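You operate a simulated robot arm through the tools that you are given. There is no shell and no other tool.

The job below is to be done with a simulated robot arm. You get a single attempt, and the scene is never put back.

JOB
Wind 4 bends on the winding jig, with the pull set by the chart.
Fine: reset the counter first; lock the jig lever again. Where these are worked on the way, their far stop is far enough and under half their travel is too little: jig lever.
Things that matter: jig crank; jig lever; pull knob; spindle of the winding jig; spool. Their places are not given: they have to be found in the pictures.

The check looks at the end state, three seconds after you hand in, the way a careful person would. Anything else that was tipped, shoved, dropped, spilled or broken makes it a failure.

ROBOT AND FRAMES
A 6-joint arm with a two-finger gripper, fixed in place. Base frame: the origin is at the foot of the arm, x ahead of it, y to its left, z up; the work surface is at about z = 12. Lengths are in mm, angles in degrees, forces in N, time in s.
With the tool pointing down near the work surface it reaches from about 240 to 640 mm from the base axis. Its first joint turns from -66.0 to 66.0 degrees. Payload 1.37 kg.
The TCP is the grasp point between the finger pads, 22 mm short of the fingertips. In the tool frame z runs along the fingers and y along their closing line. The gripper opens to 92 mm. The gripper's body begins 65 mm behind the TCP.
Orientation is told as [roll, pitch, yaw] about the base's x, y, z axes, in that order, counted from this pose: with the fingers straight down and closing along the base's y, the tool's x points along the base's -x, its y along +y and its z along -z.

CONTROLS
- The arm moves only by the tool play_rows. Its argument "targets" is a list of rows, each a list of 7 numbers: the opening, from 0 (shut) to 1 (fully open), then the shift along the base's x, y, z in mm, then the turn, a rotation vector about the base's x, y, z in degrees. In form: [[fingers, tx, ty, tz, ax, ay, az], ...]. A call has 1 to 20 rows; each row shifts and turns the commanded pose from where the row before left it. A row lasts 0.2 s, in which the tool goes at most 50 mm and 8.6 degrees; a call with a longer step from one row to the next is refused whole, and so is a gripper value outside its range. A pose out of reach is approached as far as the arm can. The call stops where the force on the tool passes 70 N (or 10 N more than at its start, if that is more) or the arm is blocked; 0.2 s more then pass. The fingers move at their own pace and stop on an object; they squeeze with about 23 N. The grip force told is the motor's: it shows also when the fingers shut on nothing. Time passes only in rows, and 0.2 s behind the last, so rows that do not move let the fingers close. The reply holds the time, the measured pose of the TCP, the force on the tool along the base axes, the opening and the grip force, in the units named above and with some noise, with the torque about the TCP (base axes, N m) and any sound that the robot's microphone picked up, and new pictures: "show" is both (left out), scene, wrist or none.
- Cameras (640 x 400 px; columns grow to the right, rows downward): "scene" is fixed at [21.2, -421.4, 606.7]; the picture's right is [0.87, -0.50, 0.00], its down [-0.24, -0.41, -0.88] and it looks along [0.44, 0.76, -0.48] (base axes); focal length 308 px, centre (320, 200). "wrist" rides on the gripper at [71, 19, -102] in the tool frame; the picture's right is [-0.26, 0.96, 0.00], its down [-0.75, -0.21, -0.62] and it looks along [-0.60, -0.16, 0.78] (tool axes); focal length 280 px, centre (320, 200).
- measure_at(camera, pixels): for up to 12 pixels [column, row] of the newest picture of that camera ("zoom" is the newest enlarged one), the place [x, y, z] in the base frame of the surface seen there, good to about 2 mm, but the place of the scene camera against the robot may be out by one fixed shift of up to 18 mm in any direction. No time passes.
- inspect(camera, box): a new picture of the part [left, top, right, bottom] of that camera's present view, enlarged. No time passes.
- finish_job(): hands the job in; it is judged then, once.

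Open the gripper and draw the arm clear of the work before you hand the job in, unless the task says otherwise.

The tools are called after ">>>" by a JSON object that holds its "api" and its "payload". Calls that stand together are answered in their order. play_rows: Moves the arm, as the interface text tells. Its arguments: {"type":"object","properties":{"targets":{"type":"array","items":{"type":"array","items":{"type":"number"}}},"show":{"type":"string","enum":["both","scene","wrist","none"]}},"required":["targets"]} The other tools are called the same way: measure_at (camera, pixels) gives the place of the surface under pixels of a picture; inspect (camera, box) takes an enlarged picture of a part of a camera's view; finish_job () hands the job in.

At the start:

```text
time_s: 0.0
eef_pos: [425.1, 90.1, 452.9]
ee_rot: [0.0, -0.2, 0.1]
contact_force: [-0.3, -0.1, 0.0]
wrist_torque: [0.02, 0.0, 0.03]
grip_width: 92.4
grasp_force: 0.1
```

scene: 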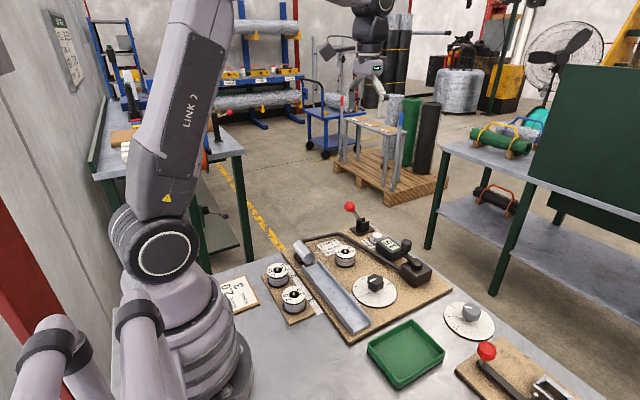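
wrist: 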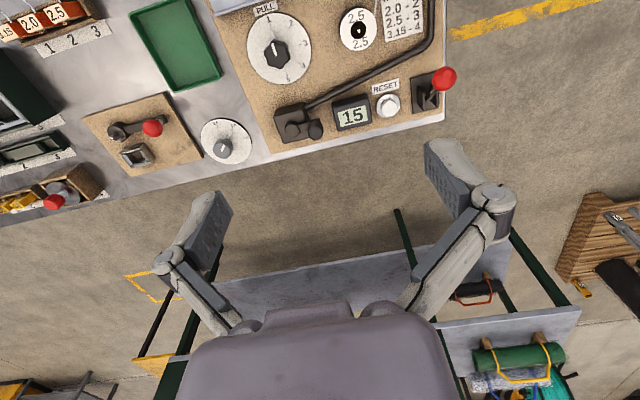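

The wrist picture shows a board with a PULL dial near (275,50), a counter "15" at (352,115), a RESET button at (388,105), a red lever at (440,85) and a crank near (300,122). I enlarge these areas to read the labels and chart.

>>> {"api": "inspect", "payload": {"camera": "wrist", "box": [220, 0, 470, 156]}}

>>> {"api": "inspect", "payload": {"camera": "scene", "box": [220, 190, 470, 346]}}

>>> {"api": "inspect", "payload": {"camera": "wrist", "box": [0, 0, 250, 220]}}

```text
2.56 times, centred on (345, 78) of wrist
```

zoom: 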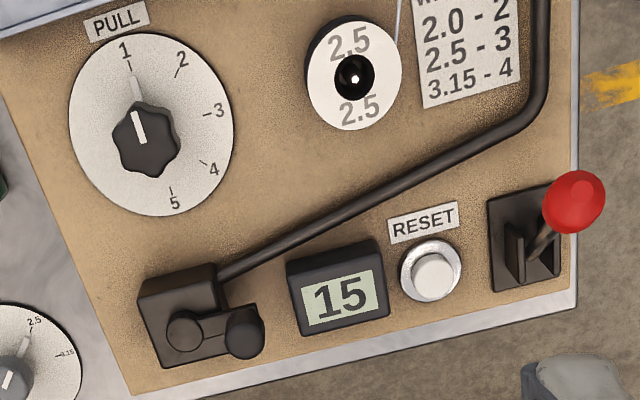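

```text
2.56 times, centred on (345, 268) of scene
```

zoom: 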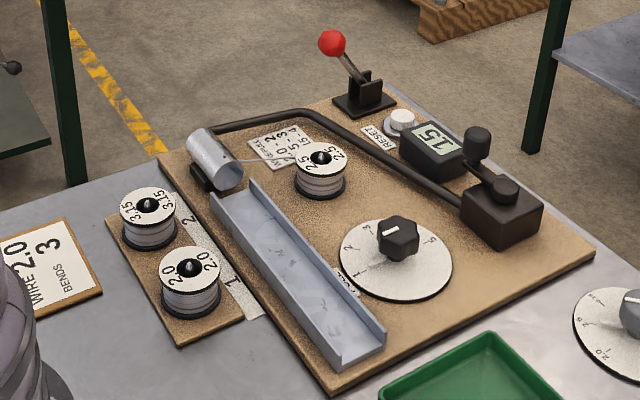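

```text
1.82 times, centred on (125, 110) of wrist
```

zoom: 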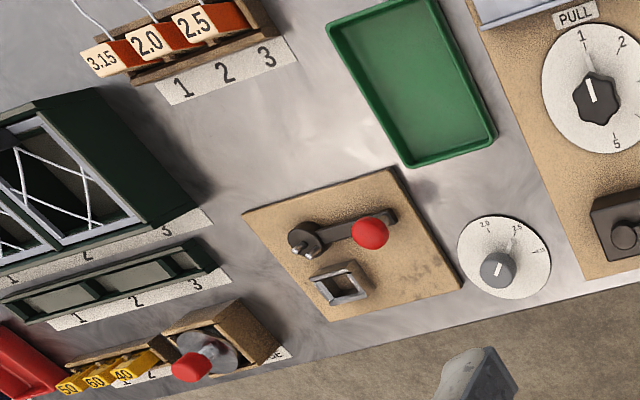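

The zoom shows a card at scene (238,293) reading something like "WIRE 2.0 / BENDS 3", plus spools 3.15 and 2.0 on a rack and a 2.5 spool on the jig. I enlarge the card and spools more.

>>> {"api": "inspect", "payload": {"camera": "scene", "box": [210, 250, 310, 330]}}

>>> {"api": "inspect", "payload": {"camera": "scene", "box": [290, 220, 390, 300]}}

>>> {"api": "inspect", "payload": {"camera": "scene", "box": [40, 0, 100, 100]}}

>>> {"api": "inspect", "payload": {"camera": "scene", "box": [430, 290, 640, 400]}}

```text
5.00 times, centred on (260, 290) of scene
```

zoom: 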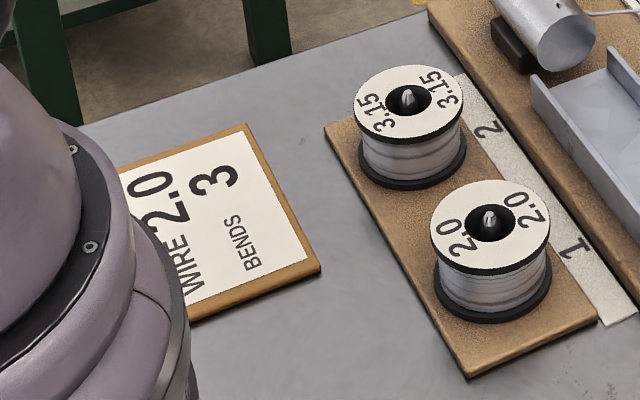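

```text
5.00 times, centred on (340, 260) of scene
```

zoom: 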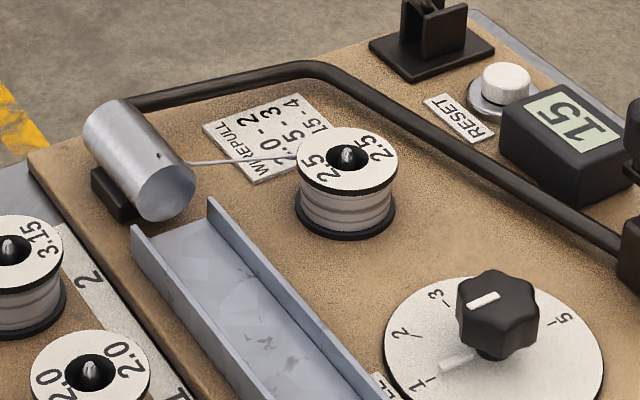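

```text
4.00 times, centred on (70, 50) of scene
```

zoom: 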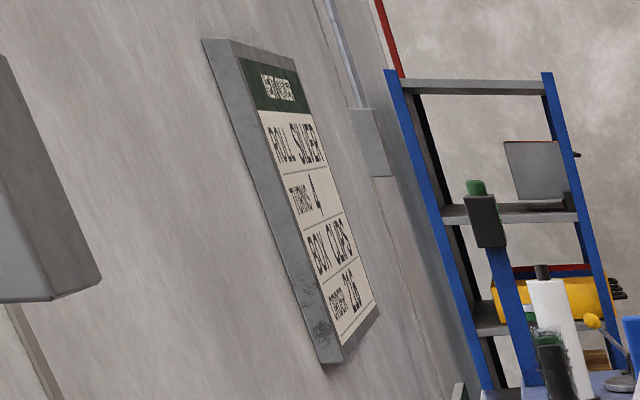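

```text
3.05 times, centred on (535, 345) of scene
```

zoom: 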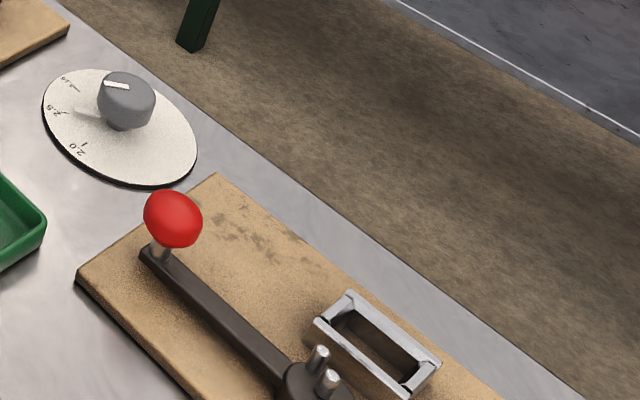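

The card reads "WIRE 2.0 / BENDS 3", while the job says 4 bends. The spindle carries the 2.5 spool, which the chart gives as pull 3. I measure the main parts in the wrist picture.

>>> {"api": "measure_at", "payload": {"camera": "wrist", "pixels": [[275, 53], [270, 30], [360, 30], [443, 78], [426, 92], [388, 104], [352, 115], [316, 130], [292, 128], [250, 60], [425, 105], [340, 85]]}}

>>> {"api": "measure_at", "payload": {"camera": "scene", "pixels": [[375, 282], [346, 250], [350, 206], [361, 232], [377, 238], [389, 244], [406, 246], [417, 265], [278, 270], [293, 295], [304, 255], [328, 290]]}}

```text
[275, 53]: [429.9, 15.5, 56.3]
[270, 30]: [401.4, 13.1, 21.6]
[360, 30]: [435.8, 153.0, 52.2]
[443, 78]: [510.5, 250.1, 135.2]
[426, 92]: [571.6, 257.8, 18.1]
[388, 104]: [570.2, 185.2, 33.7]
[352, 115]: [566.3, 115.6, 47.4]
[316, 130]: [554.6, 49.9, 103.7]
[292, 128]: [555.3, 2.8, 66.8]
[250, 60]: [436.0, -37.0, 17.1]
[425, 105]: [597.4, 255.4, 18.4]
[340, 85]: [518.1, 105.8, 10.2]
```

```text
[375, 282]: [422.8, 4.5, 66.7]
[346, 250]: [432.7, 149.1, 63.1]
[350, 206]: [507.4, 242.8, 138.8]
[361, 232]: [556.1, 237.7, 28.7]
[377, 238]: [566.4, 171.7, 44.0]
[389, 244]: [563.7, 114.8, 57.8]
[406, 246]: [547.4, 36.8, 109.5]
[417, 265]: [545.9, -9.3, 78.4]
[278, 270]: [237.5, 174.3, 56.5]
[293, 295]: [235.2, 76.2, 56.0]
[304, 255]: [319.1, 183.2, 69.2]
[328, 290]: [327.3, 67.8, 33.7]
```

The wrist measurements put the crank handle near (554,50,104), the reset button at (570,185,34), the lever ball at (510,250,135) and the pull knob at (430,15,56). I lower and draw back the tool for a closer view of the jig.

>>> {"api": "play_rows", "payload": {"targets": [[0.0, -12.5, 10, -25, 0, 0, 0], [0.0, -12.5, 10, -25, 0, 0, 0], [0.0, -12.5, 10, -25, 0, 0, 0], [0.0, -12.5, 10, -25, 0, 0, 0], [0.0, -12.5, 10, -25, 0, 0, 0], [0.0, -12.5, 10, -25, 0, 0, 0], [0.0, 0, 0, 0, 0, 0, 0]], "show": "both"}}

```text
time_s: 1.6
eef_pos: [349.6, 151.4, 301.1]
ee_rot: [0.0, -0.2, -0.2]
contact_force: [0.6, 0.4, -0.7]
wrist_torque: [0.01, -0.02, 0.02]
grip_width: 0.0
grasp_force: 23.3
```

scene: 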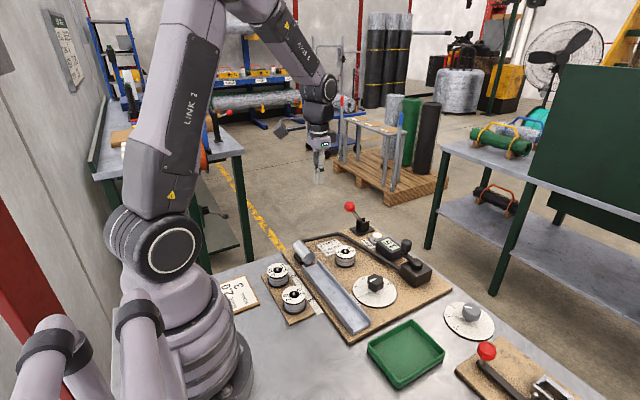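
wrist: 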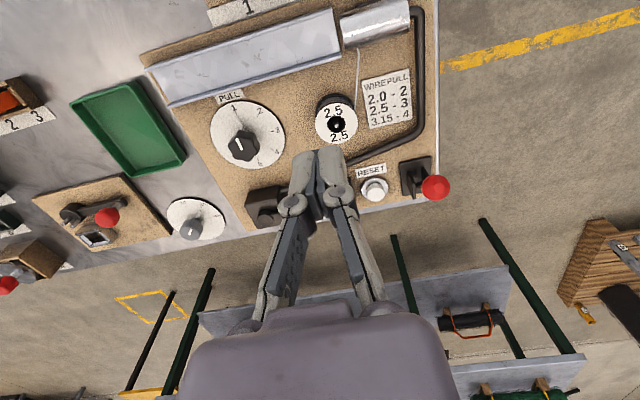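

The closed fingers hide the counter, but the chart at (385,100) reads WIRE/PULL 2.0-2, 2.5-3, 3.15-4. I enlarge the lever and the jig area.

>>> {"api": "inspect", "payload": {"camera": "wrist", "box": [340, 60, 460, 220]}}

>>> {"api": "inspect", "payload": {"camera": "wrist", "box": [150, 0, 450, 240]}}

>>> {"api": "inspect", "payload": {"camera": "scene", "box": [330, 190, 450, 310]}}

```text
2.50 times, centred on (400, 140) of wrist
```

zoom: 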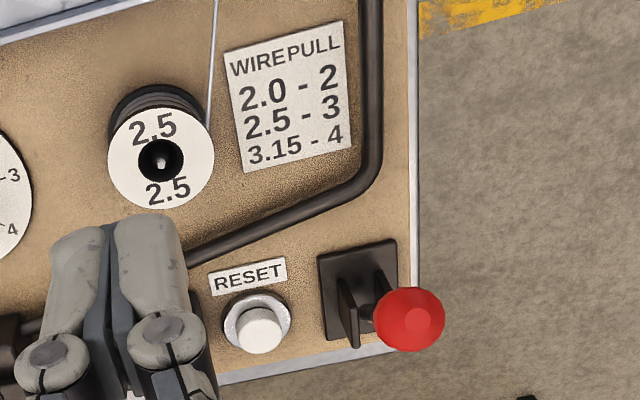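

```text
1.67 times, centred on (300, 120) of wrist
```

zoom: 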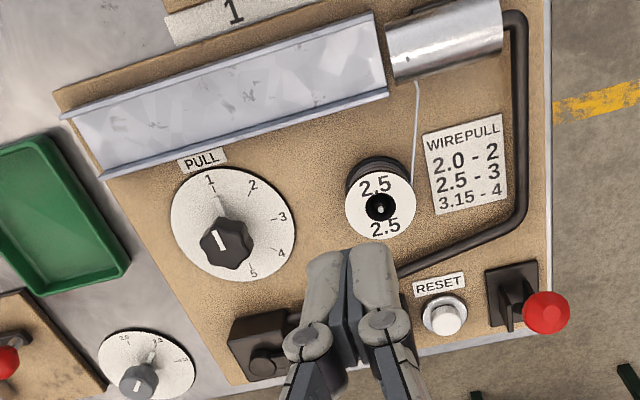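

```text
3.33 times, centred on (390, 250) of scene
```

zoom: 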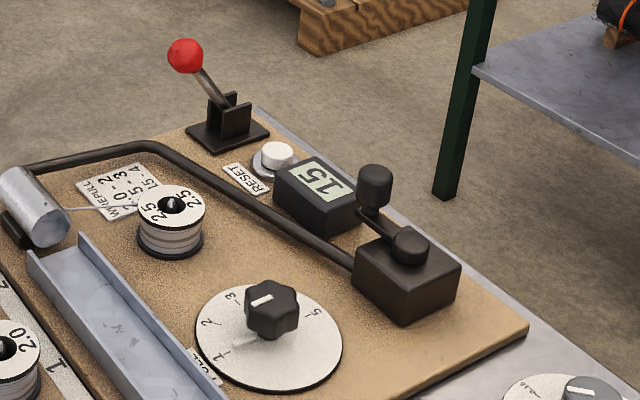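

The lever stands between two cheeks and leans toward the robot, with its red ball at wrist (435,187). I measure the lever, reset button, knob, spool and crank from this view.

>>> {"api": "measure_at", "payload": {"camera": "wrist", "pixels": [[435, 187], [425, 186], [404, 178], [404, 190], [414, 172], [432, 160], [376, 190], [372, 198], [376, 180], [242, 148], [242, 135], [337, 124]]}}

>>> {"api": "measure_at", "payload": {"camera": "scene", "pixels": [[346, 207], [352, 214], [356, 220], [356, 231], [362, 223], [371, 230], [402, 245], [402, 250], [412, 263], [396, 264], [384, 270], [374, 236]]}}

```text
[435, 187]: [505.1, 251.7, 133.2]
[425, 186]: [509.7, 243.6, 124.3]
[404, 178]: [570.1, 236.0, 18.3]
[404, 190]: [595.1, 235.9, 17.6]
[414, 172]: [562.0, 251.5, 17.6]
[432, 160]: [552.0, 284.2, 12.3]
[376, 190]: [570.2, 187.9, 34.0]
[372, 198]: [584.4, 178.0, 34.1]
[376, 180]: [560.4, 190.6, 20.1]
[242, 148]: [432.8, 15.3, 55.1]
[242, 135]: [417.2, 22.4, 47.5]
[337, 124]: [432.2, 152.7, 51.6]
```

```text
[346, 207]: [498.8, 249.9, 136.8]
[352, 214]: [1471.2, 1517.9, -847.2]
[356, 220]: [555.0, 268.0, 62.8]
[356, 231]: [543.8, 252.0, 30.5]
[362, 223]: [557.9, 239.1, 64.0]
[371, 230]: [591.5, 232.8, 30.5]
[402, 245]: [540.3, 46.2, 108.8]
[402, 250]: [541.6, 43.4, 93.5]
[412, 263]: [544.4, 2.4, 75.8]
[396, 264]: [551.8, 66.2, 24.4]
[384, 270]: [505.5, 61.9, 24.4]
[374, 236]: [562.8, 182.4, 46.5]
```

I now enlarge the PULL dial and the crank so I can measure the tick positions and the knob's pointer.

>>> {"api": "inspect", "payload": {"camera": "wrist", "box": [200, 85, 300, 175]}}

```text
4.44 times, centred on (250, 130) of wrist
```

zoom: 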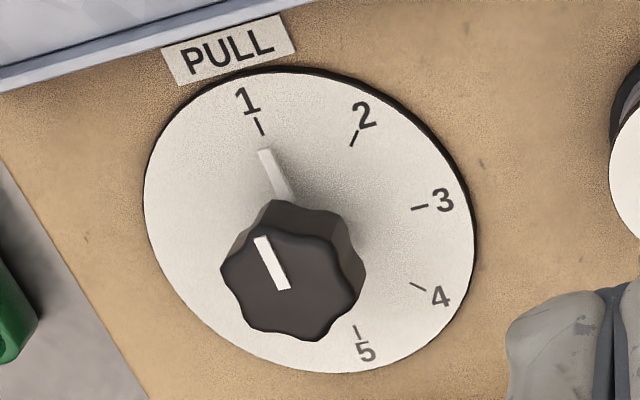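

>>> {"api": "measure_at", "payload": {"camera": "zoom", "pixels": [[259, 127], [353, 138], [419, 207], [418, 286], [358, 332], [260, 152], [288, 193], [262, 240], [284, 287], [147, 200], [476, 220], [290, 72]]}}

>>> {"api": "measure_at", "payload": {"camera": "zoom", "pixels": [[222, 270], [365, 275], [300, 340], [275, 225], [330, 372], [295, 285], [360, 250], [250, 323]]}}

```text
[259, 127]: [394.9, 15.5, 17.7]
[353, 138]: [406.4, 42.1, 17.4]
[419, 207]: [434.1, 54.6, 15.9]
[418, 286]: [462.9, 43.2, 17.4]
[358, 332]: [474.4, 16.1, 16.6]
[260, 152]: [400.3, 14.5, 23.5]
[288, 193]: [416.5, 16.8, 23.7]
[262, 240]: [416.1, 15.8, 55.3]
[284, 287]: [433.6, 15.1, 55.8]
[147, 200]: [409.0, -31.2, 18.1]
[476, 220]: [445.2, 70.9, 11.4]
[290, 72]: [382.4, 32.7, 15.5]
```

```text
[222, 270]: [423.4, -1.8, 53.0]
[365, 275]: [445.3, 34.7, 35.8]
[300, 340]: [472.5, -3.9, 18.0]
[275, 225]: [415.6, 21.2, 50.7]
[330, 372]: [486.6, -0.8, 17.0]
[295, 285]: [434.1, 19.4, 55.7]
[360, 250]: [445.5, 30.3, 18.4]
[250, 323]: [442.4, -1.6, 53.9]
```

The ticks lie 45° apart around a centre of (434.7, 15.5), running clockwise from 1 at -x to 3 at +y, so the knob needs a -90° turn. I now enlarge the reset button and the lever for their exact centres.

>>> {"api": "inspect", "payload": {"camera": "wrist", "box": [352, 150, 452, 220]}}

```text
5.71 times, centred on (402, 185) of wrist
```

zoom: 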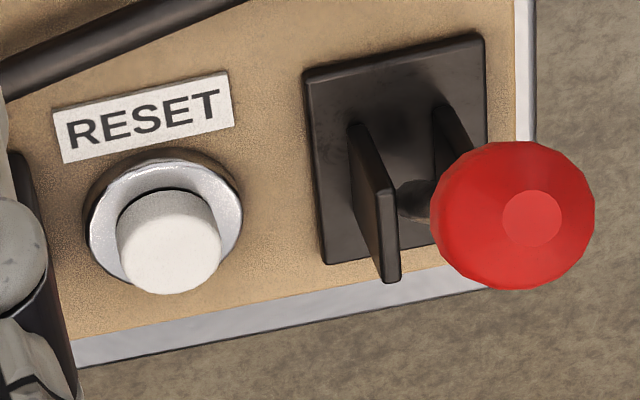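

>>> {"api": "measure_at", "payload": {"camera": "zoom", "pixels": [[170, 260], [125, 245], [217, 255], [170, 229], [168, 290], [390, 278], [352, 130], [440, 110], [515, 215], [410, 205], [312, 160], [485, 120]]}}

>>> {"api": "measure_at", "payload": {"camera": "zoom", "pixels": [[435, 215], [592, 215], [515, 144], [515, 285], [532, 218], [308, 75], [330, 262], [385, 200], [465, 145], [165, 157], [90, 230], [240, 210]]}}

```text
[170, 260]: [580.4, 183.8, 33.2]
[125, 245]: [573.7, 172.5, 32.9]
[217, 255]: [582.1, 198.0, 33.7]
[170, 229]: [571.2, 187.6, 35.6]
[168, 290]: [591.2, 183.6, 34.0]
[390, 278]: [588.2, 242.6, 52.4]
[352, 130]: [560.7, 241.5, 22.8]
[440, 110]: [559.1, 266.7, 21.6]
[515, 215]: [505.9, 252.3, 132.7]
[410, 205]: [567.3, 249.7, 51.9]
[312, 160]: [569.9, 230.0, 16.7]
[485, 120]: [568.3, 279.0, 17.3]
```

```text
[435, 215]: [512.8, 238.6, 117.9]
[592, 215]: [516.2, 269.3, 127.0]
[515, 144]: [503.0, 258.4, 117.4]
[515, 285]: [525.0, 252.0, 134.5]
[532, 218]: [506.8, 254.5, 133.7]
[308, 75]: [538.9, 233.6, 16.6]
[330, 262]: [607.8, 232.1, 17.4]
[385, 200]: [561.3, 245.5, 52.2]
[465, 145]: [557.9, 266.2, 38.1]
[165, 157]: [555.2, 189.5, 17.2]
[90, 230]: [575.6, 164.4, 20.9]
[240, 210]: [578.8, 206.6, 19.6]
```

The reset cap's centre comes out near (578,185,34), and the lever ball's near (514,255,121) with its pivot around (573,255,40). I move with shut fingers to above the reset button.

>>> {"api": "play_rows", "payload": {"targets": [[0.0, 32.6, 4.9, -26, 0, 0, 0], [0.0, 32.6, 4.9, -26, 0, 0, 0], [0.0, 32.6, 4.9, -26, 0, 0, 0], [0.0, 32.6, 4.9, -26, 0, 0, 0], [0.0, 32.6, 4.9, -26, 0, 0, 0], [0.0, 32.6, 4.9, -26, 0, 0, 0], [0.0, 32.6, 4.9, -26, 0, 0, 0], [0.0, 0, 0, 0, 0, 0, 0]], "show": "both"}}

```text
time_s: 3.4
eef_pos: [576.9, 186.0, 120.7]
ee_rot: [-0.1, -0.1, 0.0]
contact_force: [0.2, -0.5, 0.1]
wrist_torque: [0.0, -0.02, 0.02]
grip_width: 0.0
grasp_force: 22.9
```

scene: 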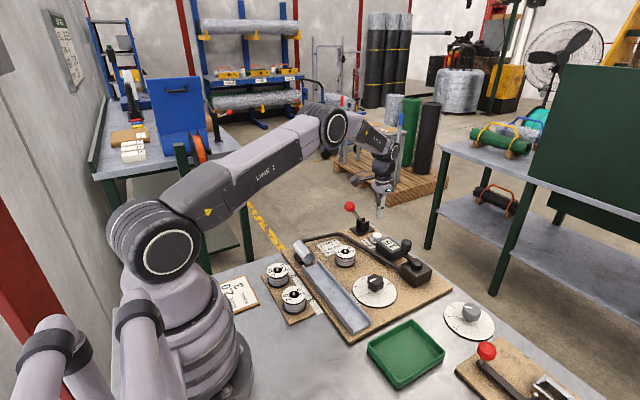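
wrist: 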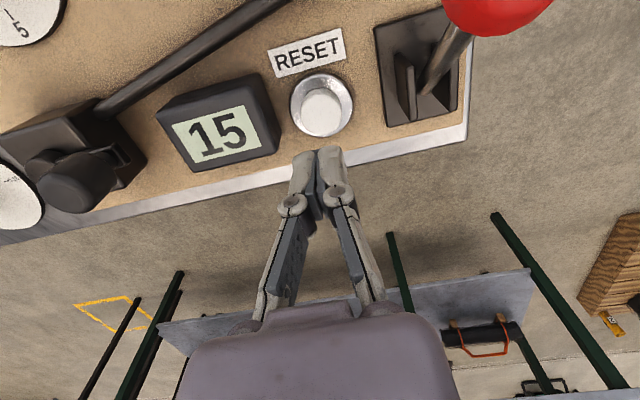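

The button cap now appears at (320,105), just ahead of the fingertips, and the lever and crank show clearly. I measure all of them at this close range.

>>> {"api": "measure_at", "payload": {"camera": "wrist", "pixels": [[322, 104], [303, 103], [340, 100], [320, 90], [321, 118], [75, 183], [75, 165], [47, 165], [100, 160], [110, 175], [30, 175], [75, 205]]}}

>>> {"api": "measure_at", "payload": {"camera": "wrist", "pixels": [[497, 5], [440, 70], [430, 85], [405, 90], [412, 120], [455, 90], [408, 55], [390, 125], [380, 30], [462, 110], [300, 135], [330, 155]]}}

>>> {"api": "inspect", "payload": {"camera": "wrist", "box": [0, 60, 200, 240]}}

>>> {"api": "inspect", "payload": {"camera": "wrist", "box": [340, 0, 560, 150]}}

```text
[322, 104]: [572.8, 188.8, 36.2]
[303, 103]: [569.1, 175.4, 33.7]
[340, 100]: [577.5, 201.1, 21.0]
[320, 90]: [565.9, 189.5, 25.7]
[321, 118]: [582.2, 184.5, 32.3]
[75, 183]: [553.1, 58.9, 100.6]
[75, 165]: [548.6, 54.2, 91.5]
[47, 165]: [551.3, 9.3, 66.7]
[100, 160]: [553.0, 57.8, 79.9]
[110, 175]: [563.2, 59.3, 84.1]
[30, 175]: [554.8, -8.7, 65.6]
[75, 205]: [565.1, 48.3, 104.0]
```

```text
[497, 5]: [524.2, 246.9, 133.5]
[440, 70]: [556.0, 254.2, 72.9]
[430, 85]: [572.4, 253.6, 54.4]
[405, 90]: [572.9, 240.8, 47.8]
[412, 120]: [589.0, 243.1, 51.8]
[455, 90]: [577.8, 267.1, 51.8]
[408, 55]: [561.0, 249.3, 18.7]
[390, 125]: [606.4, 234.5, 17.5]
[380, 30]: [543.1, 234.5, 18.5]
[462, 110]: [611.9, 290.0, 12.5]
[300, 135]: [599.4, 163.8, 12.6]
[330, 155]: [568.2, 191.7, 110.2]
```

```text
2.22 times, centred on (100, 150) of wrist
```

zoom: 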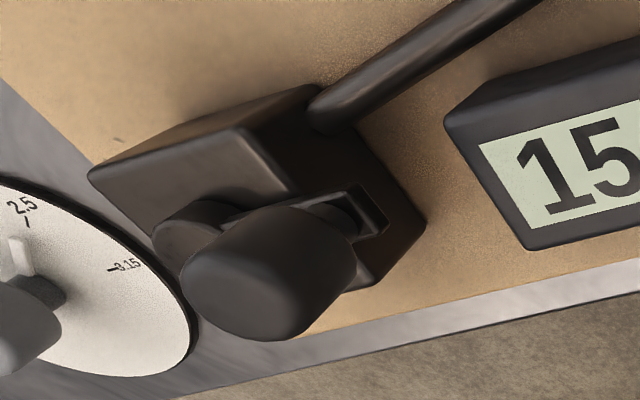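

```text
2.67 times, centred on (450, 75) of wrist
```

zoom: 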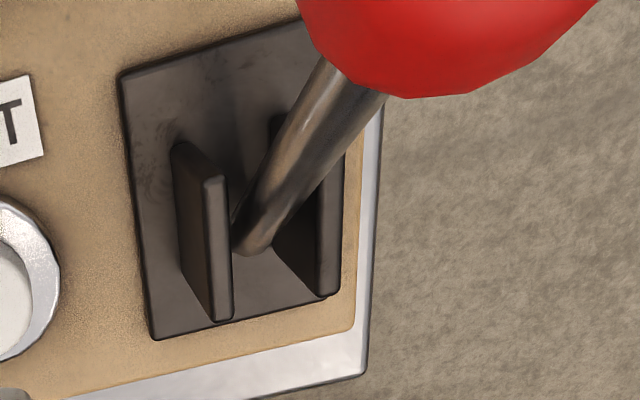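

The button's centre is about (576,187) with its top near z=35, and the shut fingertips are right above it at z≈99. I descend and press in small steps.

>>> {"api": "play_rows", "payload": {"targets": [[0.0, -0.5, 0.8, -30, 0, 0, 0], [0.0, 0, 0, -25, 0, 0, 0], [0.0, 0, 0, -4, 0, 0, 0], [0.0, 0, 0, -2, 0, 0, 0], [0.0, 0, 0, -2, 0, 0, 0], [0.0, 0, 0, -2, 0, 0, 0]], "show": "wrist"}}

```text
time_s: 4.8
eef_pos: [576.3, 185.7, 55.4]
ee_rot: [-0.1, -0.2, 0.0]
contact_force: [0.8, -0.3, -0.7]
wrist_torque: [-0.01, 0.02, 0.04]
grip_width: 0.0
grasp_force: 23.3
```

wrist: 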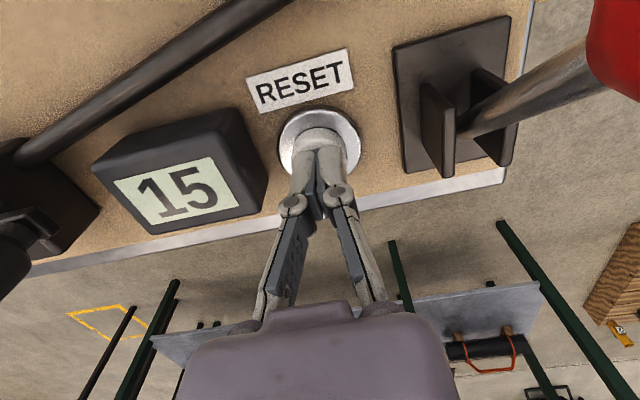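

The fingertips are on the cap at about (320,140), there is no force yet, and the counter still reads 15. I keep pressing by small steps.

>>> {"api": "play_rows", "payload": {"targets": [[0.0, 0, 0, -2, 0, 0, 0], [0.0, 0, 0, -2, 0, 0, 0], [0.0, 0, 0, -2, 0, 0, 0]], "show": "wrist"}}

```text
time_s: 5.6
eef_pos: [577.4, 186.2, 49.7]
ee_rot: [0.0, -0.2, 0.1]
contact_force: [-2.0, -1.8, 6.1]
wrist_torque: [-0.04, 0.06, 0.0]
grip_width: 5.9
grasp_force: 27.4
heard: click
```

wrist: 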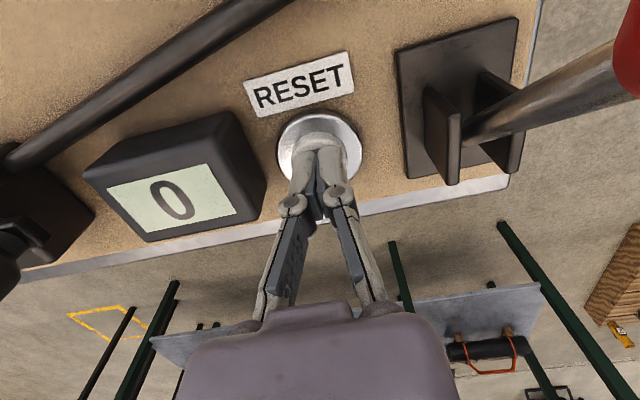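

The microphone heard a click and the counter now reads 0. I lift off, then move above the PULL knob with the fingers opening and the tool turned +45°, so that the later -90° turn stays symmetric.

>>> {"api": "play_rows", "payload": {"targets": [[0.0, 0, 0, 20, 0, 0, 0], [0.0, 0, 0, 40, 0, 0, 0], [0.0, 0, 0, 40, 0, 0, 0], [0.0, 0, 0, 30, 0, 0, 0], [0.2, -23.7, -28.4, 0, 0, 0, 7.5], [0.4, -23.7, -28.4, 0, 0, 0, 7.5], [0.6, -23.7, -28.4, 0, 0, 0, 7.5], [0.65, -23.7, -28.4, 0, 0, 0, 7.5], [0.65, -23.7, -28.4, 0, 0, 0, 7.5], [0.65, -23.7, -28.4, 0, 0, 0, 7.5], [0.65, 0, 0, -30, 0, 0, 0], [0.65, 0, 0, 0, 0, 0, 0]], "show": "both"}}

```text
time_s: 8.2
eef_pos: [435.0, 15.2, 149.7]
ee_rot: [-0.1, -0.2, 45.0]
contact_force: [0.9, -0.4, -0.6]
wrist_torque: [0.0, 0.0, -0.02]
grip_width: 60.0
grasp_force: 0.1
```

scene: 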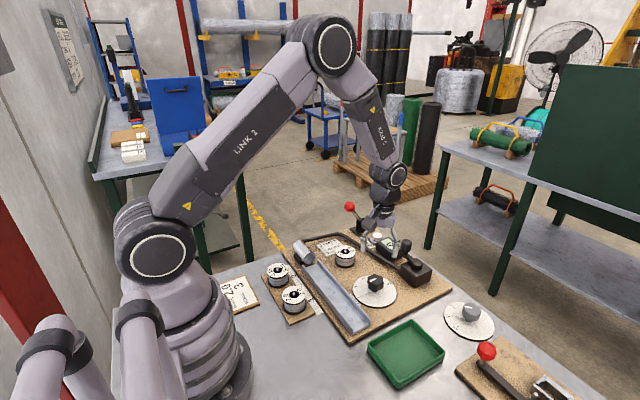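
wrist: 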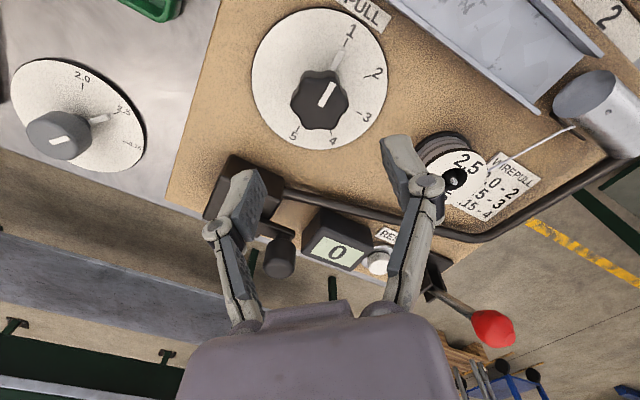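

The tool is above the dial, and the knob top is at wrist (320,100). I check its measured centre before descending.

>>> {"api": "measure_at", "payload": {"camera": "wrist", "pixels": [[321, 100], [297, 97], [345, 102], [325, 80], [316, 122], [347, 35], [330, 140], [296, 130], [382, 68], [367, 112], [280, 255], [250, 200]]}}

```text
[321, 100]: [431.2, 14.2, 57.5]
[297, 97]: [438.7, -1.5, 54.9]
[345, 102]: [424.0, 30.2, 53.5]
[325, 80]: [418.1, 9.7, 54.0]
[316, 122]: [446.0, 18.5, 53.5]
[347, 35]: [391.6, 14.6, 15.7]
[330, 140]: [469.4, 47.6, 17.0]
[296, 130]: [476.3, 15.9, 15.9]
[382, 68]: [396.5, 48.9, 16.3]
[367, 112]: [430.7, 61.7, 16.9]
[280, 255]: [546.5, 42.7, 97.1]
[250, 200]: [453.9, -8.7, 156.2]
```

The knob's top centre measures about (432,14.3) against a dial centre of (434.7,15.5), so I aim at (433.5,15). I descend to z≈50 with the fingers open around it.

>>> {"api": "play_rows", "payload": {"targets": [[0.65, -1.5, -0.2, -40, 0, 0, 0], [0.65, 0, 0, -30, 0, 0, 0], [0.65, 0, 0, -20, 0, 0, 0], [0.65, 0, 0, -9, 0, 0, 0], [0.65, 0, 0, 0, 0, 0, 0]], "show": "both"}}

```text
time_s: 9.4
eef_pos: [433.7, 14.8, 50.3]
ee_rot: [-0.1, -0.2, 45.0]
contact_force: [-0.4, -0.3, -0.2]
wrist_torque: [0.0, 0.02, -0.02]
grip_width: 59.6
grasp_force: 0.0
```

scene: 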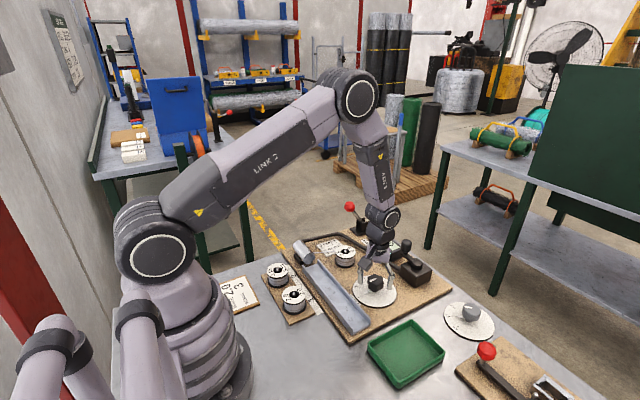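
wrist: 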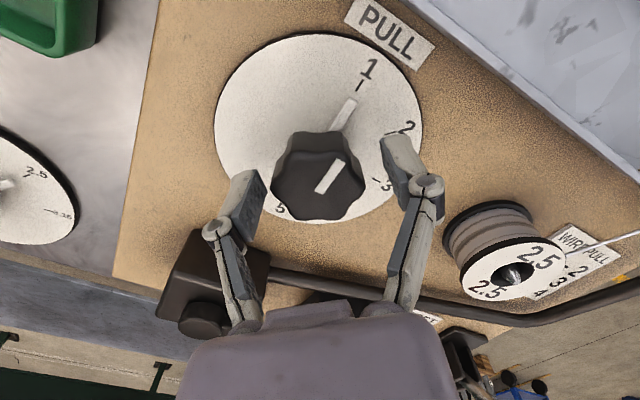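

The knob sits between the open fingers in the wrist picture. I close on it.

>>> {"api": "play_rows", "payload": {"targets": [[0.4, 0, 0, 0, 0, 0, 0], [0.3, 0, 0, 0, 0, 0, 0], [0.2, 0, 0, 0, 0, 0, 0], [0.2, 0, 0, 0, 0, 0, 0]], "show": "wrist"}}

```text
time_s: 10.4
eef_pos: [434.7, 14.2, 50.5]
ee_rot: [-0.3, -0.3, 45.0]
contact_force: [9.5, -18.6, -1.2]
wrist_torque: [-0.28, -0.17, -0.03]
grip_width: 39.1
grasp_force: 27.6
```

wrist: 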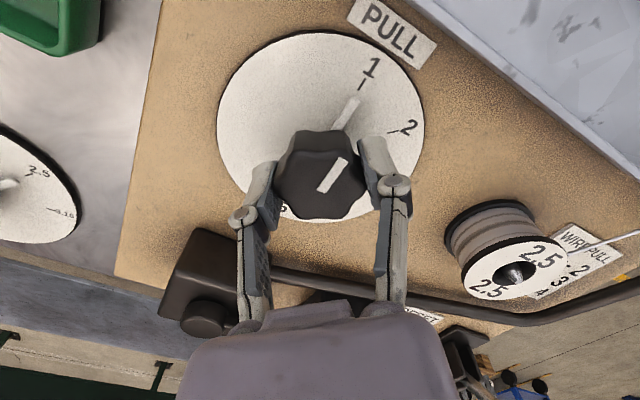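

The grip reads 39 mm wide with a side force of about (9.5,-18.6) N, so the knob centre is at about (434.7,14.2). I shift the command by (1.1,-0.8) and start turning -45°, to the 2 mark.

>>> {"api": "play_rows", "payload": {"targets": [[0.2, 1.1, -0.8, 0, 0, 0, 0], [0.2, 0, 0, 0, 0, 0, -7.5], [0.2, 0, 0, 0, 0, 0, -7.5], [0.2, 0, 0, 0, 0, 0, -7.5], [0.2, 0, 0, 0, 0, 0, -7.5], [0.2, 0, 0, 0, 0, 0, -7.5], [0.2, 0, 0, 0, 0, 0, -7.5], [0.2, 0, 0, 0, 0, 0, 0]], "show": "wrist"}}

```text
time_s: 12.2
eef_pos: [434.3, 14.8, 50.0]
ee_rot: [0.0, -0.2, -0.1]
contact_force: [-4.6, 5.6, 23.0]
wrist_torque: [0.13, 0.1, -0.03]
grip_width: 39.5
grasp_force: 28.3
```

wrist: 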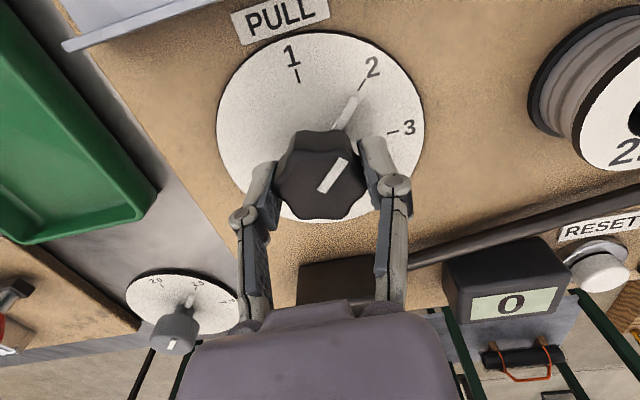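

The pointer now lines up with the 2 mark at (365,85), so the knob turns with the grip. I turn another -45°, to 3.

>>> {"api": "play_rows", "payload": {"targets": [[0.2, 0, 0, 0, 0, 0, -7.5], [0.2, 0, 0, 0, 0, 0, -7.5], [0.2, 0, 0, 0, 0, 0, -7.5], [0.2, 0, 0, 0, 0, 0, -7.5], [0.2, 0, 0, 0, 0, 0, -7.5], [0.2, 0, 0, 0, 0, 0, -7.5], [0.2, 0, 0, 0, 0, 0, 0]], "show": "wrist"}}

```text
time_s: 13.8
eef_pos: [434.9, 14.3, 50.4]
ee_rot: [0.0, -0.2, -45.2]
contact_force: [-3.9, 26.3, 12.1]
wrist_torque: [0.66, -0.01, 0.05]
grip_width: 38.8
grasp_force: 27.6
```

wrist: 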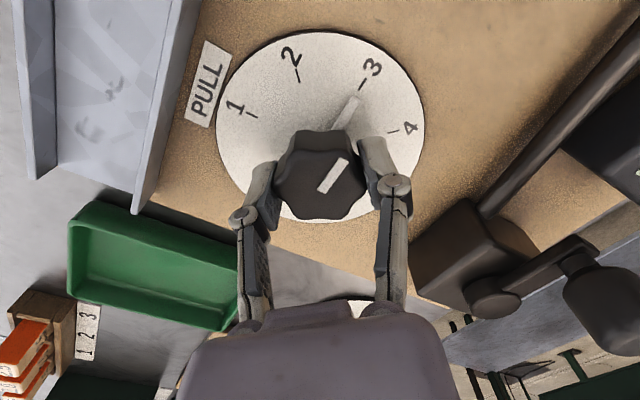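

The pointer now aligns with the 3 mark at (365,85). I open the fingers and rise straight up to check the dial.

>>> {"api": "play_rows", "payload": {"targets": [[0.4, 0, 0, 0, 0, 0, 0], [0.65, 0, 0, 0, 0, 0, 0], [0.65, 0, 0, 0, 0, 0, 0], [0.65, 0, 0, 0, 0, 0, 0], [0.65, 0, 0, 25, 0, 0, 0], [0.65, 0, 0, 40, 0, 0, 0], [0.65, 0, 0, 40, 0, 0, 0], [0.65, 0, 0, 40, 0, 0, 0], [0.65, 0, 0, 0, 0, 0, 0]], "show": "both"}}

>>> {"api": "inspect", "payload": {"camera": "wrist", "box": [220, 20, 420, 180]}}

```text
time_s: 15.8
eef_pos: [435.1, 15.6, 196.9]
ee_rot: [0.0, -0.2, -44.9]
contact_force: [-0.2, 0.7, -0.4]
wrist_torque: [-0.01, -0.01, 0.02]
grip_width: 59.8
grasp_force: 0.0
```

scene: 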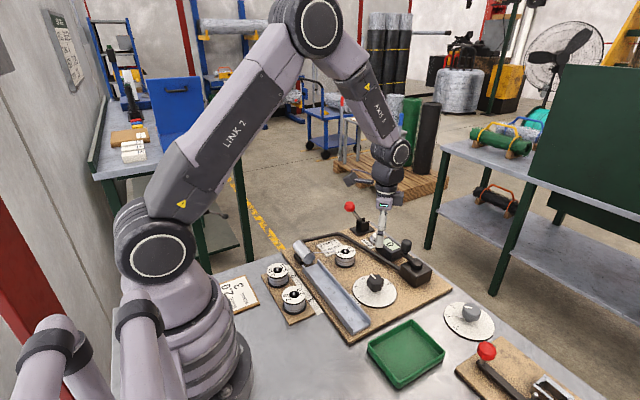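
wrist: 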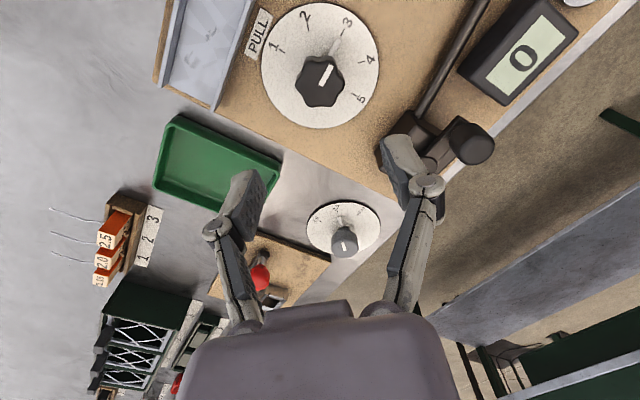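

```text
2.50 times, centred on (320, 100) of wrist
```

zoom: 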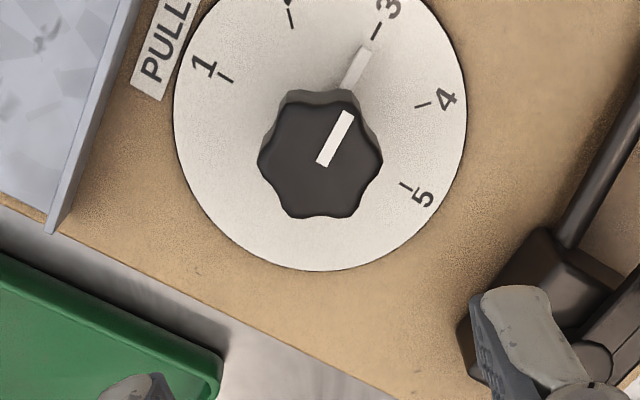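

The dial zoom confirms that the knob points at 3. Next is the lever: I turn the tool back to yaw 0, move to a staging point before the lever ball and tilt the fingers outward by 35° so they can hold the ball.

>>> {"api": "play_rows", "payload": {"targets": [[0.65, 5.5, 40, 2, 0, 0, 7.5], [0.65, 5.5, 40, 2, 0, 0, 7.5], [0.65, 5.5, 40, 2, 0, 0, 7.5], [0.65, 5.5, 40, 2, 0, 0, 7.5], [0.65, 5.5, 40, 2, 0, 0, 7.5], [0.65, 5.5, 40, 2, 0, 0, 7.5], [0.65, 0, 0, 0, 0, -7, 0], [0.65, 0, 0, 0, 0, -7, 0], [0.65, 0, 0, 0, 0, -7, 0], [0.65, 0, 0, 0, 0, -7, 0], [0.65, 0, 0, 0, 0, -7, 0], [0.65, 0, 0, 0, 0, 0, 0]], "show": "both"}}

```text
time_s: 18.4
eef_pos: [468.0, 254.4, 206.9]
ee_rot: [0.0, -35.2, -0.1]
contact_force: [-0.6, -0.4, 0.4]
wrist_torque: [0.03, 0.04, -0.03]
grip_width: 59.6
grasp_force: 0.0
```

scene: 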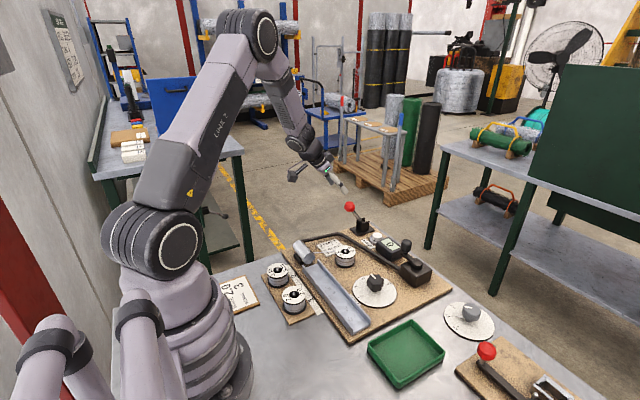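
wrist: 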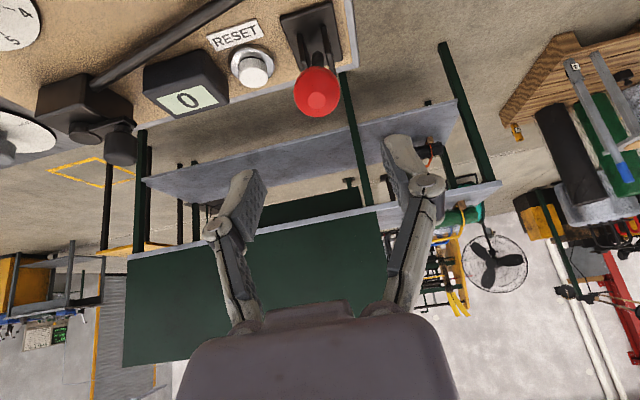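

The ball shows at wrist (317,92), with the lever straight behind it and the counter still at 0. I measure the ball and its edges to place the grasp.

>>> {"api": "measure_at", "payload": {"camera": "wrist", "pixels": [[317, 92], [295, 95], [339, 88], [313, 69], [318, 115], [308, 58], [304, 40], [299, 42], [327, 36], [286, 20], [330, 15], [312, 62]]}}

>>> {"api": "inspect", "payload": {"camera": "wrist", "box": [260, 0, 380, 130]}}

```text
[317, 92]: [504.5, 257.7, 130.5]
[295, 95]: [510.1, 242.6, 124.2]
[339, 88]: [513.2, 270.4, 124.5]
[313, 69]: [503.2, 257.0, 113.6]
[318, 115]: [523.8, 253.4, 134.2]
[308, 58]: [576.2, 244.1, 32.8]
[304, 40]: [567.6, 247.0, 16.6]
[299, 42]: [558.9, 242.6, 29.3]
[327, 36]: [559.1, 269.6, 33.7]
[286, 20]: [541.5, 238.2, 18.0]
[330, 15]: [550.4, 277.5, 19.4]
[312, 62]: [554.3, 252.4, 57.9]
```

```text
3.08 times, centred on (320, 65) of wrist
```

zoom: 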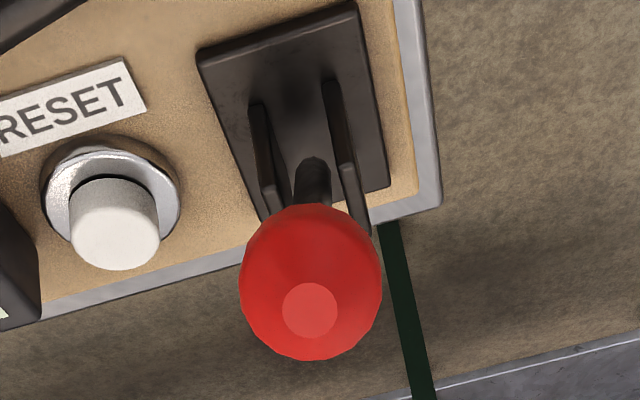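

The ball's centre comes to about (515,256,122). I line up and advance along the tilted finger direction until the ball is between the pads, then close.

>>> {"api": "play_rows", "payload": {"targets": [[0.65, -12.6, 1.6, 0, 0, 0, 0], [0.65, 17.2, 0, -24.6, 0, 0, 0], [0.65, 17.2, 0, -24.6, 0, 0, 0], [0.65, 17.2, 0, -24.6, 0, 0, 0], [0.65, 8.0, 0, -11.3, 0, 0, 0], [0.65, 0, 0, 0, 0, 0, 0]], "show": "both"}}

```text
time_s: 19.8
eef_pos: [515.0, 254.4, 121.9]
ee_rot: [0.1, -35.2, -0.1]
contact_force: [-0.2, 0.2, 1.0]
wrist_torque: [0.01, 0.01, 0.03]
grip_width: 59.8
grasp_force: 0.0
```

scene: 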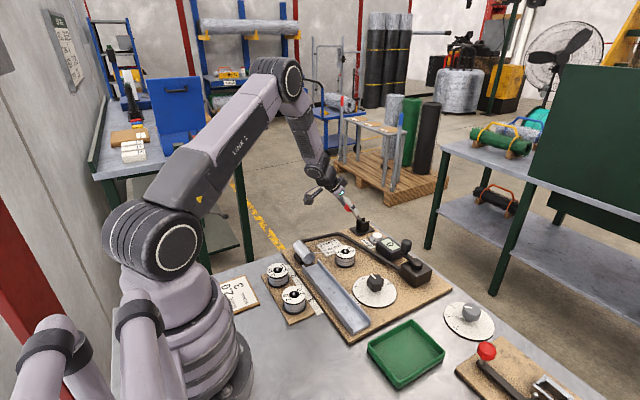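
wrist: 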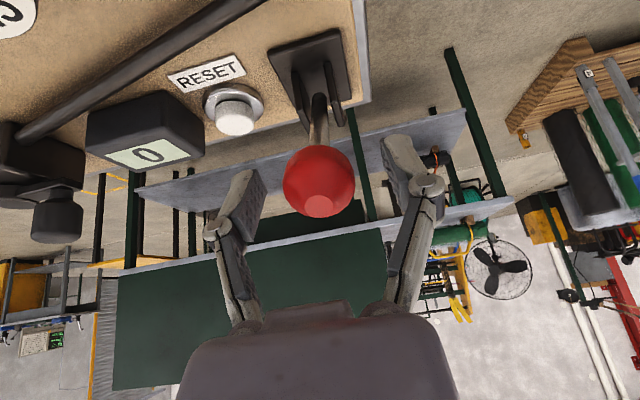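

The ball is at (319,182), right where the grasp point should project. I close the fingers on it.

>>> {"api": "play_rows", "payload": {"targets": [[0.4, 0, 0, 0, 0, 0, 0], [0.2, 0, 0, 0, 0, 0, 0], [0.15, 0, 0, 0, 0, 0, 0], [0.15, 0, 0, 0, 0, 0, 0]], "show": "wrist"}}

```text
time_s: 20.8
eef_pos: [516.5, 253.9, 122.1]
ee_rot: [-0.2, -35.1, -0.1]
contact_force: [-3.1, -8.0, 2.2]
wrist_torque: [-0.06, -0.01, -0.04]
grip_width: 31.8
grasp_force: 27.4
```

wrist: 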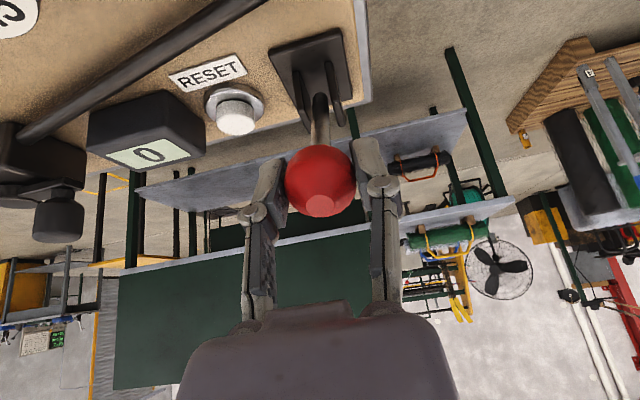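

The grip holds the ball at 31.8 mm. I start the lever along its arc (pivot about (574,255,45), radius about 97) toward +x, keeping the tool's tilt.

>>> {"api": "play_rows", "payload": {"targets": [[0.15, 0, -0.4, 0, 0, 0, 0], [0.15, 8.4, 0, 5.8, 0, 0, 0], [0.15, 8.9, 0, 4.9, 0, 0, 0], [0.15, 0, 0, 0, 0, 0, 0]], "show": "wrist"}}

```text
time_s: 21.8
eef_pos: [531.3, 254.9, 131.8]
ee_rot: [0.0, -35.0, 0.2]
contact_force: [-5.2, -3.1, -16.3]
wrist_torque: [-0.01, 0.77, 0.02]
grip_width: 31.7
grasp_force: 28.2
```

wrist: 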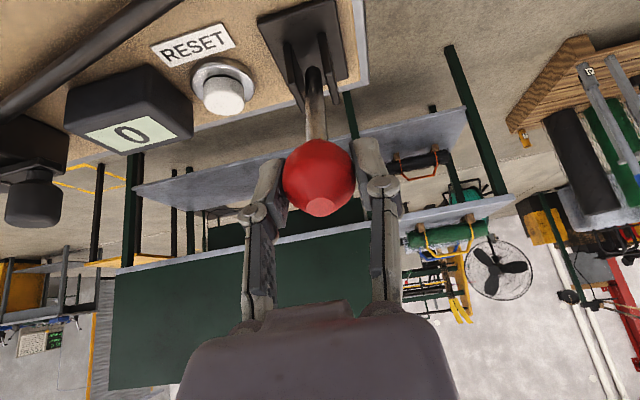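

The lever moves with the ball, with a -16 N vertical force that says the true arc is about 1 mm lower. I continue with slightly smaller rises.

>>> {"api": "play_rows", "payload": {"targets": [[0.15, 9.4, 0, 2.8, 0, 0, 0], [0.15, 9.8, 0, 2.0, 0, 0, 0], [0.15, 9.9, 0, 1.2, 0, 0, 0], [0.15, 0, 0, 0, 0, 0, 0]], "show": "wrist"}}

```text
time_s: 22.8
eef_pos: [561.7, 255.7, 140.6]
ee_rot: [0.0, -35.2, -0.2]
contact_force: [-11.5, -8.8, 10.3]
wrist_torque: [-0.1, 0.71, -0.04]
grip_width: 31.7
grasp_force: 28.0
```

wrist: 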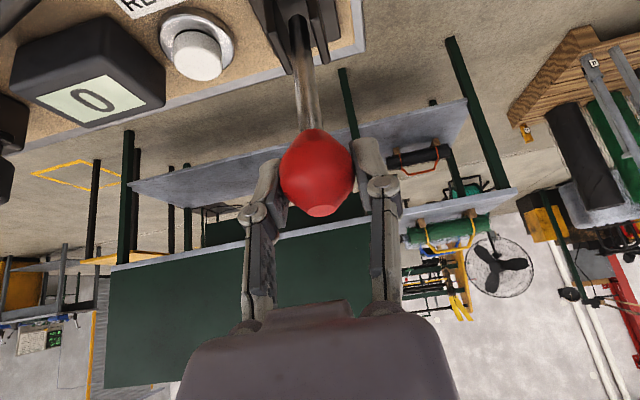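

The lever is near upright now and the force is small, with +10 N on z. I carry on over the top along the original arc.

>>> {"api": "play_rows", "payload": {"targets": [[0.15, 10.0, -0.3, 1.5, 0, 0, 0], [0.15, 10.1, 0, 0.0, 0, 0, 0], [0.15, 10.1, 0, -1.3, 0, 0, 0], [0.15, 9.8, 0, -2.4, 0, 0, 0], [0.15, 0, 0, 0, 0, 0, 0]], "show": "wrist"}}

```text
time_s: 24.0
eef_pos: [601.5, 254.3, 137.3]
ee_rot: [0.1, -35.3, -0.2]
contact_force: [-1.8, -10.6, 11.2]
wrist_torque: [-0.11, 0.65, 0.05]
grip_width: 31.0
grasp_force: 27.9
```

wrist: 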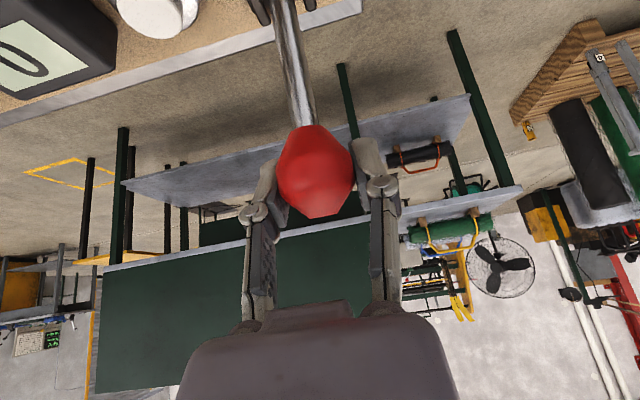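

The ball is now past vertical at x≈601 and the lever is still moving freely. I carry on to the far stop in smaller steps.

>>> {"api": "play_rows", "payload": {"targets": [[0.15, 9.6, -0.3, -3.0, 0, 0, 0], [0.15, 9.2, 0, -4.2, 0, 0, 0], [0.15, 5, 0, -2.8, 0, 0, 0], [0.15, 0, 0, 0, 0, 0, 0]], "show": "both"}}

```text
time_s: 25.0
eef_pos: [626.9, 255.3, 128.7]
ee_rot: [0.0, -35.3, -0.1]
contact_force: [6.2, -13.1, 18.2]
wrist_torque: [-0.12, 0.79, 0.2]
grip_width: 30.7
grasp_force: 27.7
```

scene: 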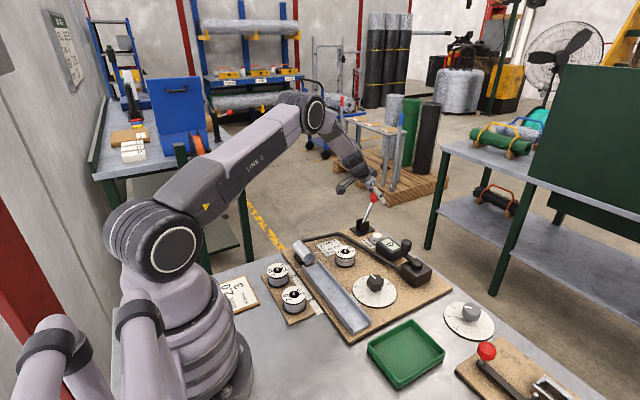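
wrist: 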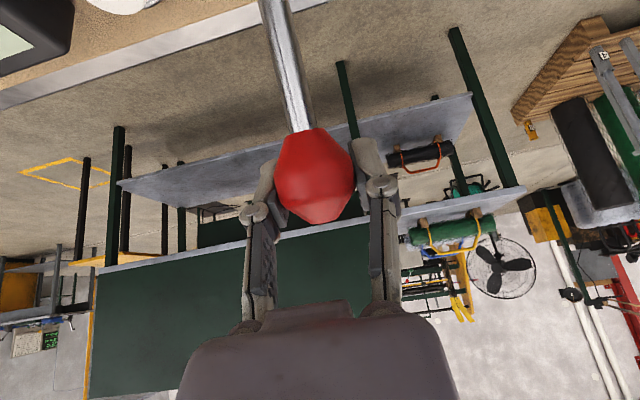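

The ball is at x≈627 with moderate forces. I take a few more small steps along the arc to feel for the far stop.

>>> {"api": "play_rows", "payload": {"targets": [[0.15, 3.5, -0.4, -2.2, 0, 0, 0], [0.15, 3.5, 0, -2.4, 0, 0, 0], [0.15, 0, 0, 0, 0, 0, 0]], "show": "none"}}

```text
time_s: 25.8
eef_pos: [633.3, 255.6, 124.2]
ee_rot: [0.1, -35.3, -0.2]
contact_force: [9.7, -12.6, 18.7]
wrist_torque: [-0.01, 0.67, -0.07]
grip_width: 30.8
grasp_force: 27.6
```

The lever still follows, now at (633,124), with no rise in force. I continue in small steps.

>>> {"api": "play_rows", "payload": {"targets": [[0.15, 4, 0, -2.8, 0, 0, 0], [0.15, 4, 0, -3.0, 0, 0, 0], [0.15, 0, 0, 0, 0, 0, 0]], "show": "none"}}

```text
time_s: 26.6
eef_pos: [639.3, 254.7, 117.1]
ee_rot: [0.0, -35.2, 0.0]
contact_force: [4.9, -8.7, 12.1]
wrist_torque: [-0.09, 0.84, 0.11]
grip_width: 31.2
grasp_force: 28.1
```

At (639,117) the force is still low. I continue to feel for the stop.

>>> {"api": "play_rows", "payload": {"targets": [[0.15, 3, 0.3, -2.8, 0, 0, 0], [0.15, 3, 0, -3.0, 0, 0, 0], [0.15, 0, 0, 0, 0, 0, 0]], "show": "both"}}

```text
time_s: 27.4
eef_pos: [647.0, 255.0, 110.0]
ee_rot: [0.0, -35.1, 0.0]
contact_force: [8.1, -5.9, 1.3]
wrist_torque: [0.01, -0.25, 0.1]
grip_width: 35.5
grasp_force: 27.8
```

scene: 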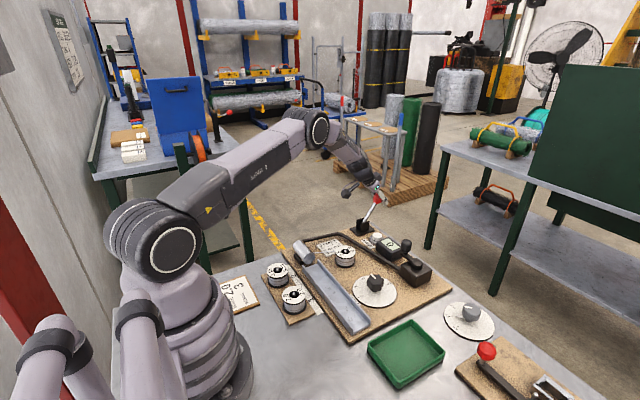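
wrist: 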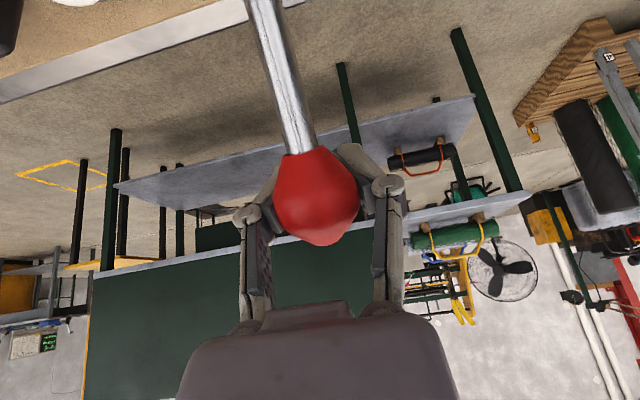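

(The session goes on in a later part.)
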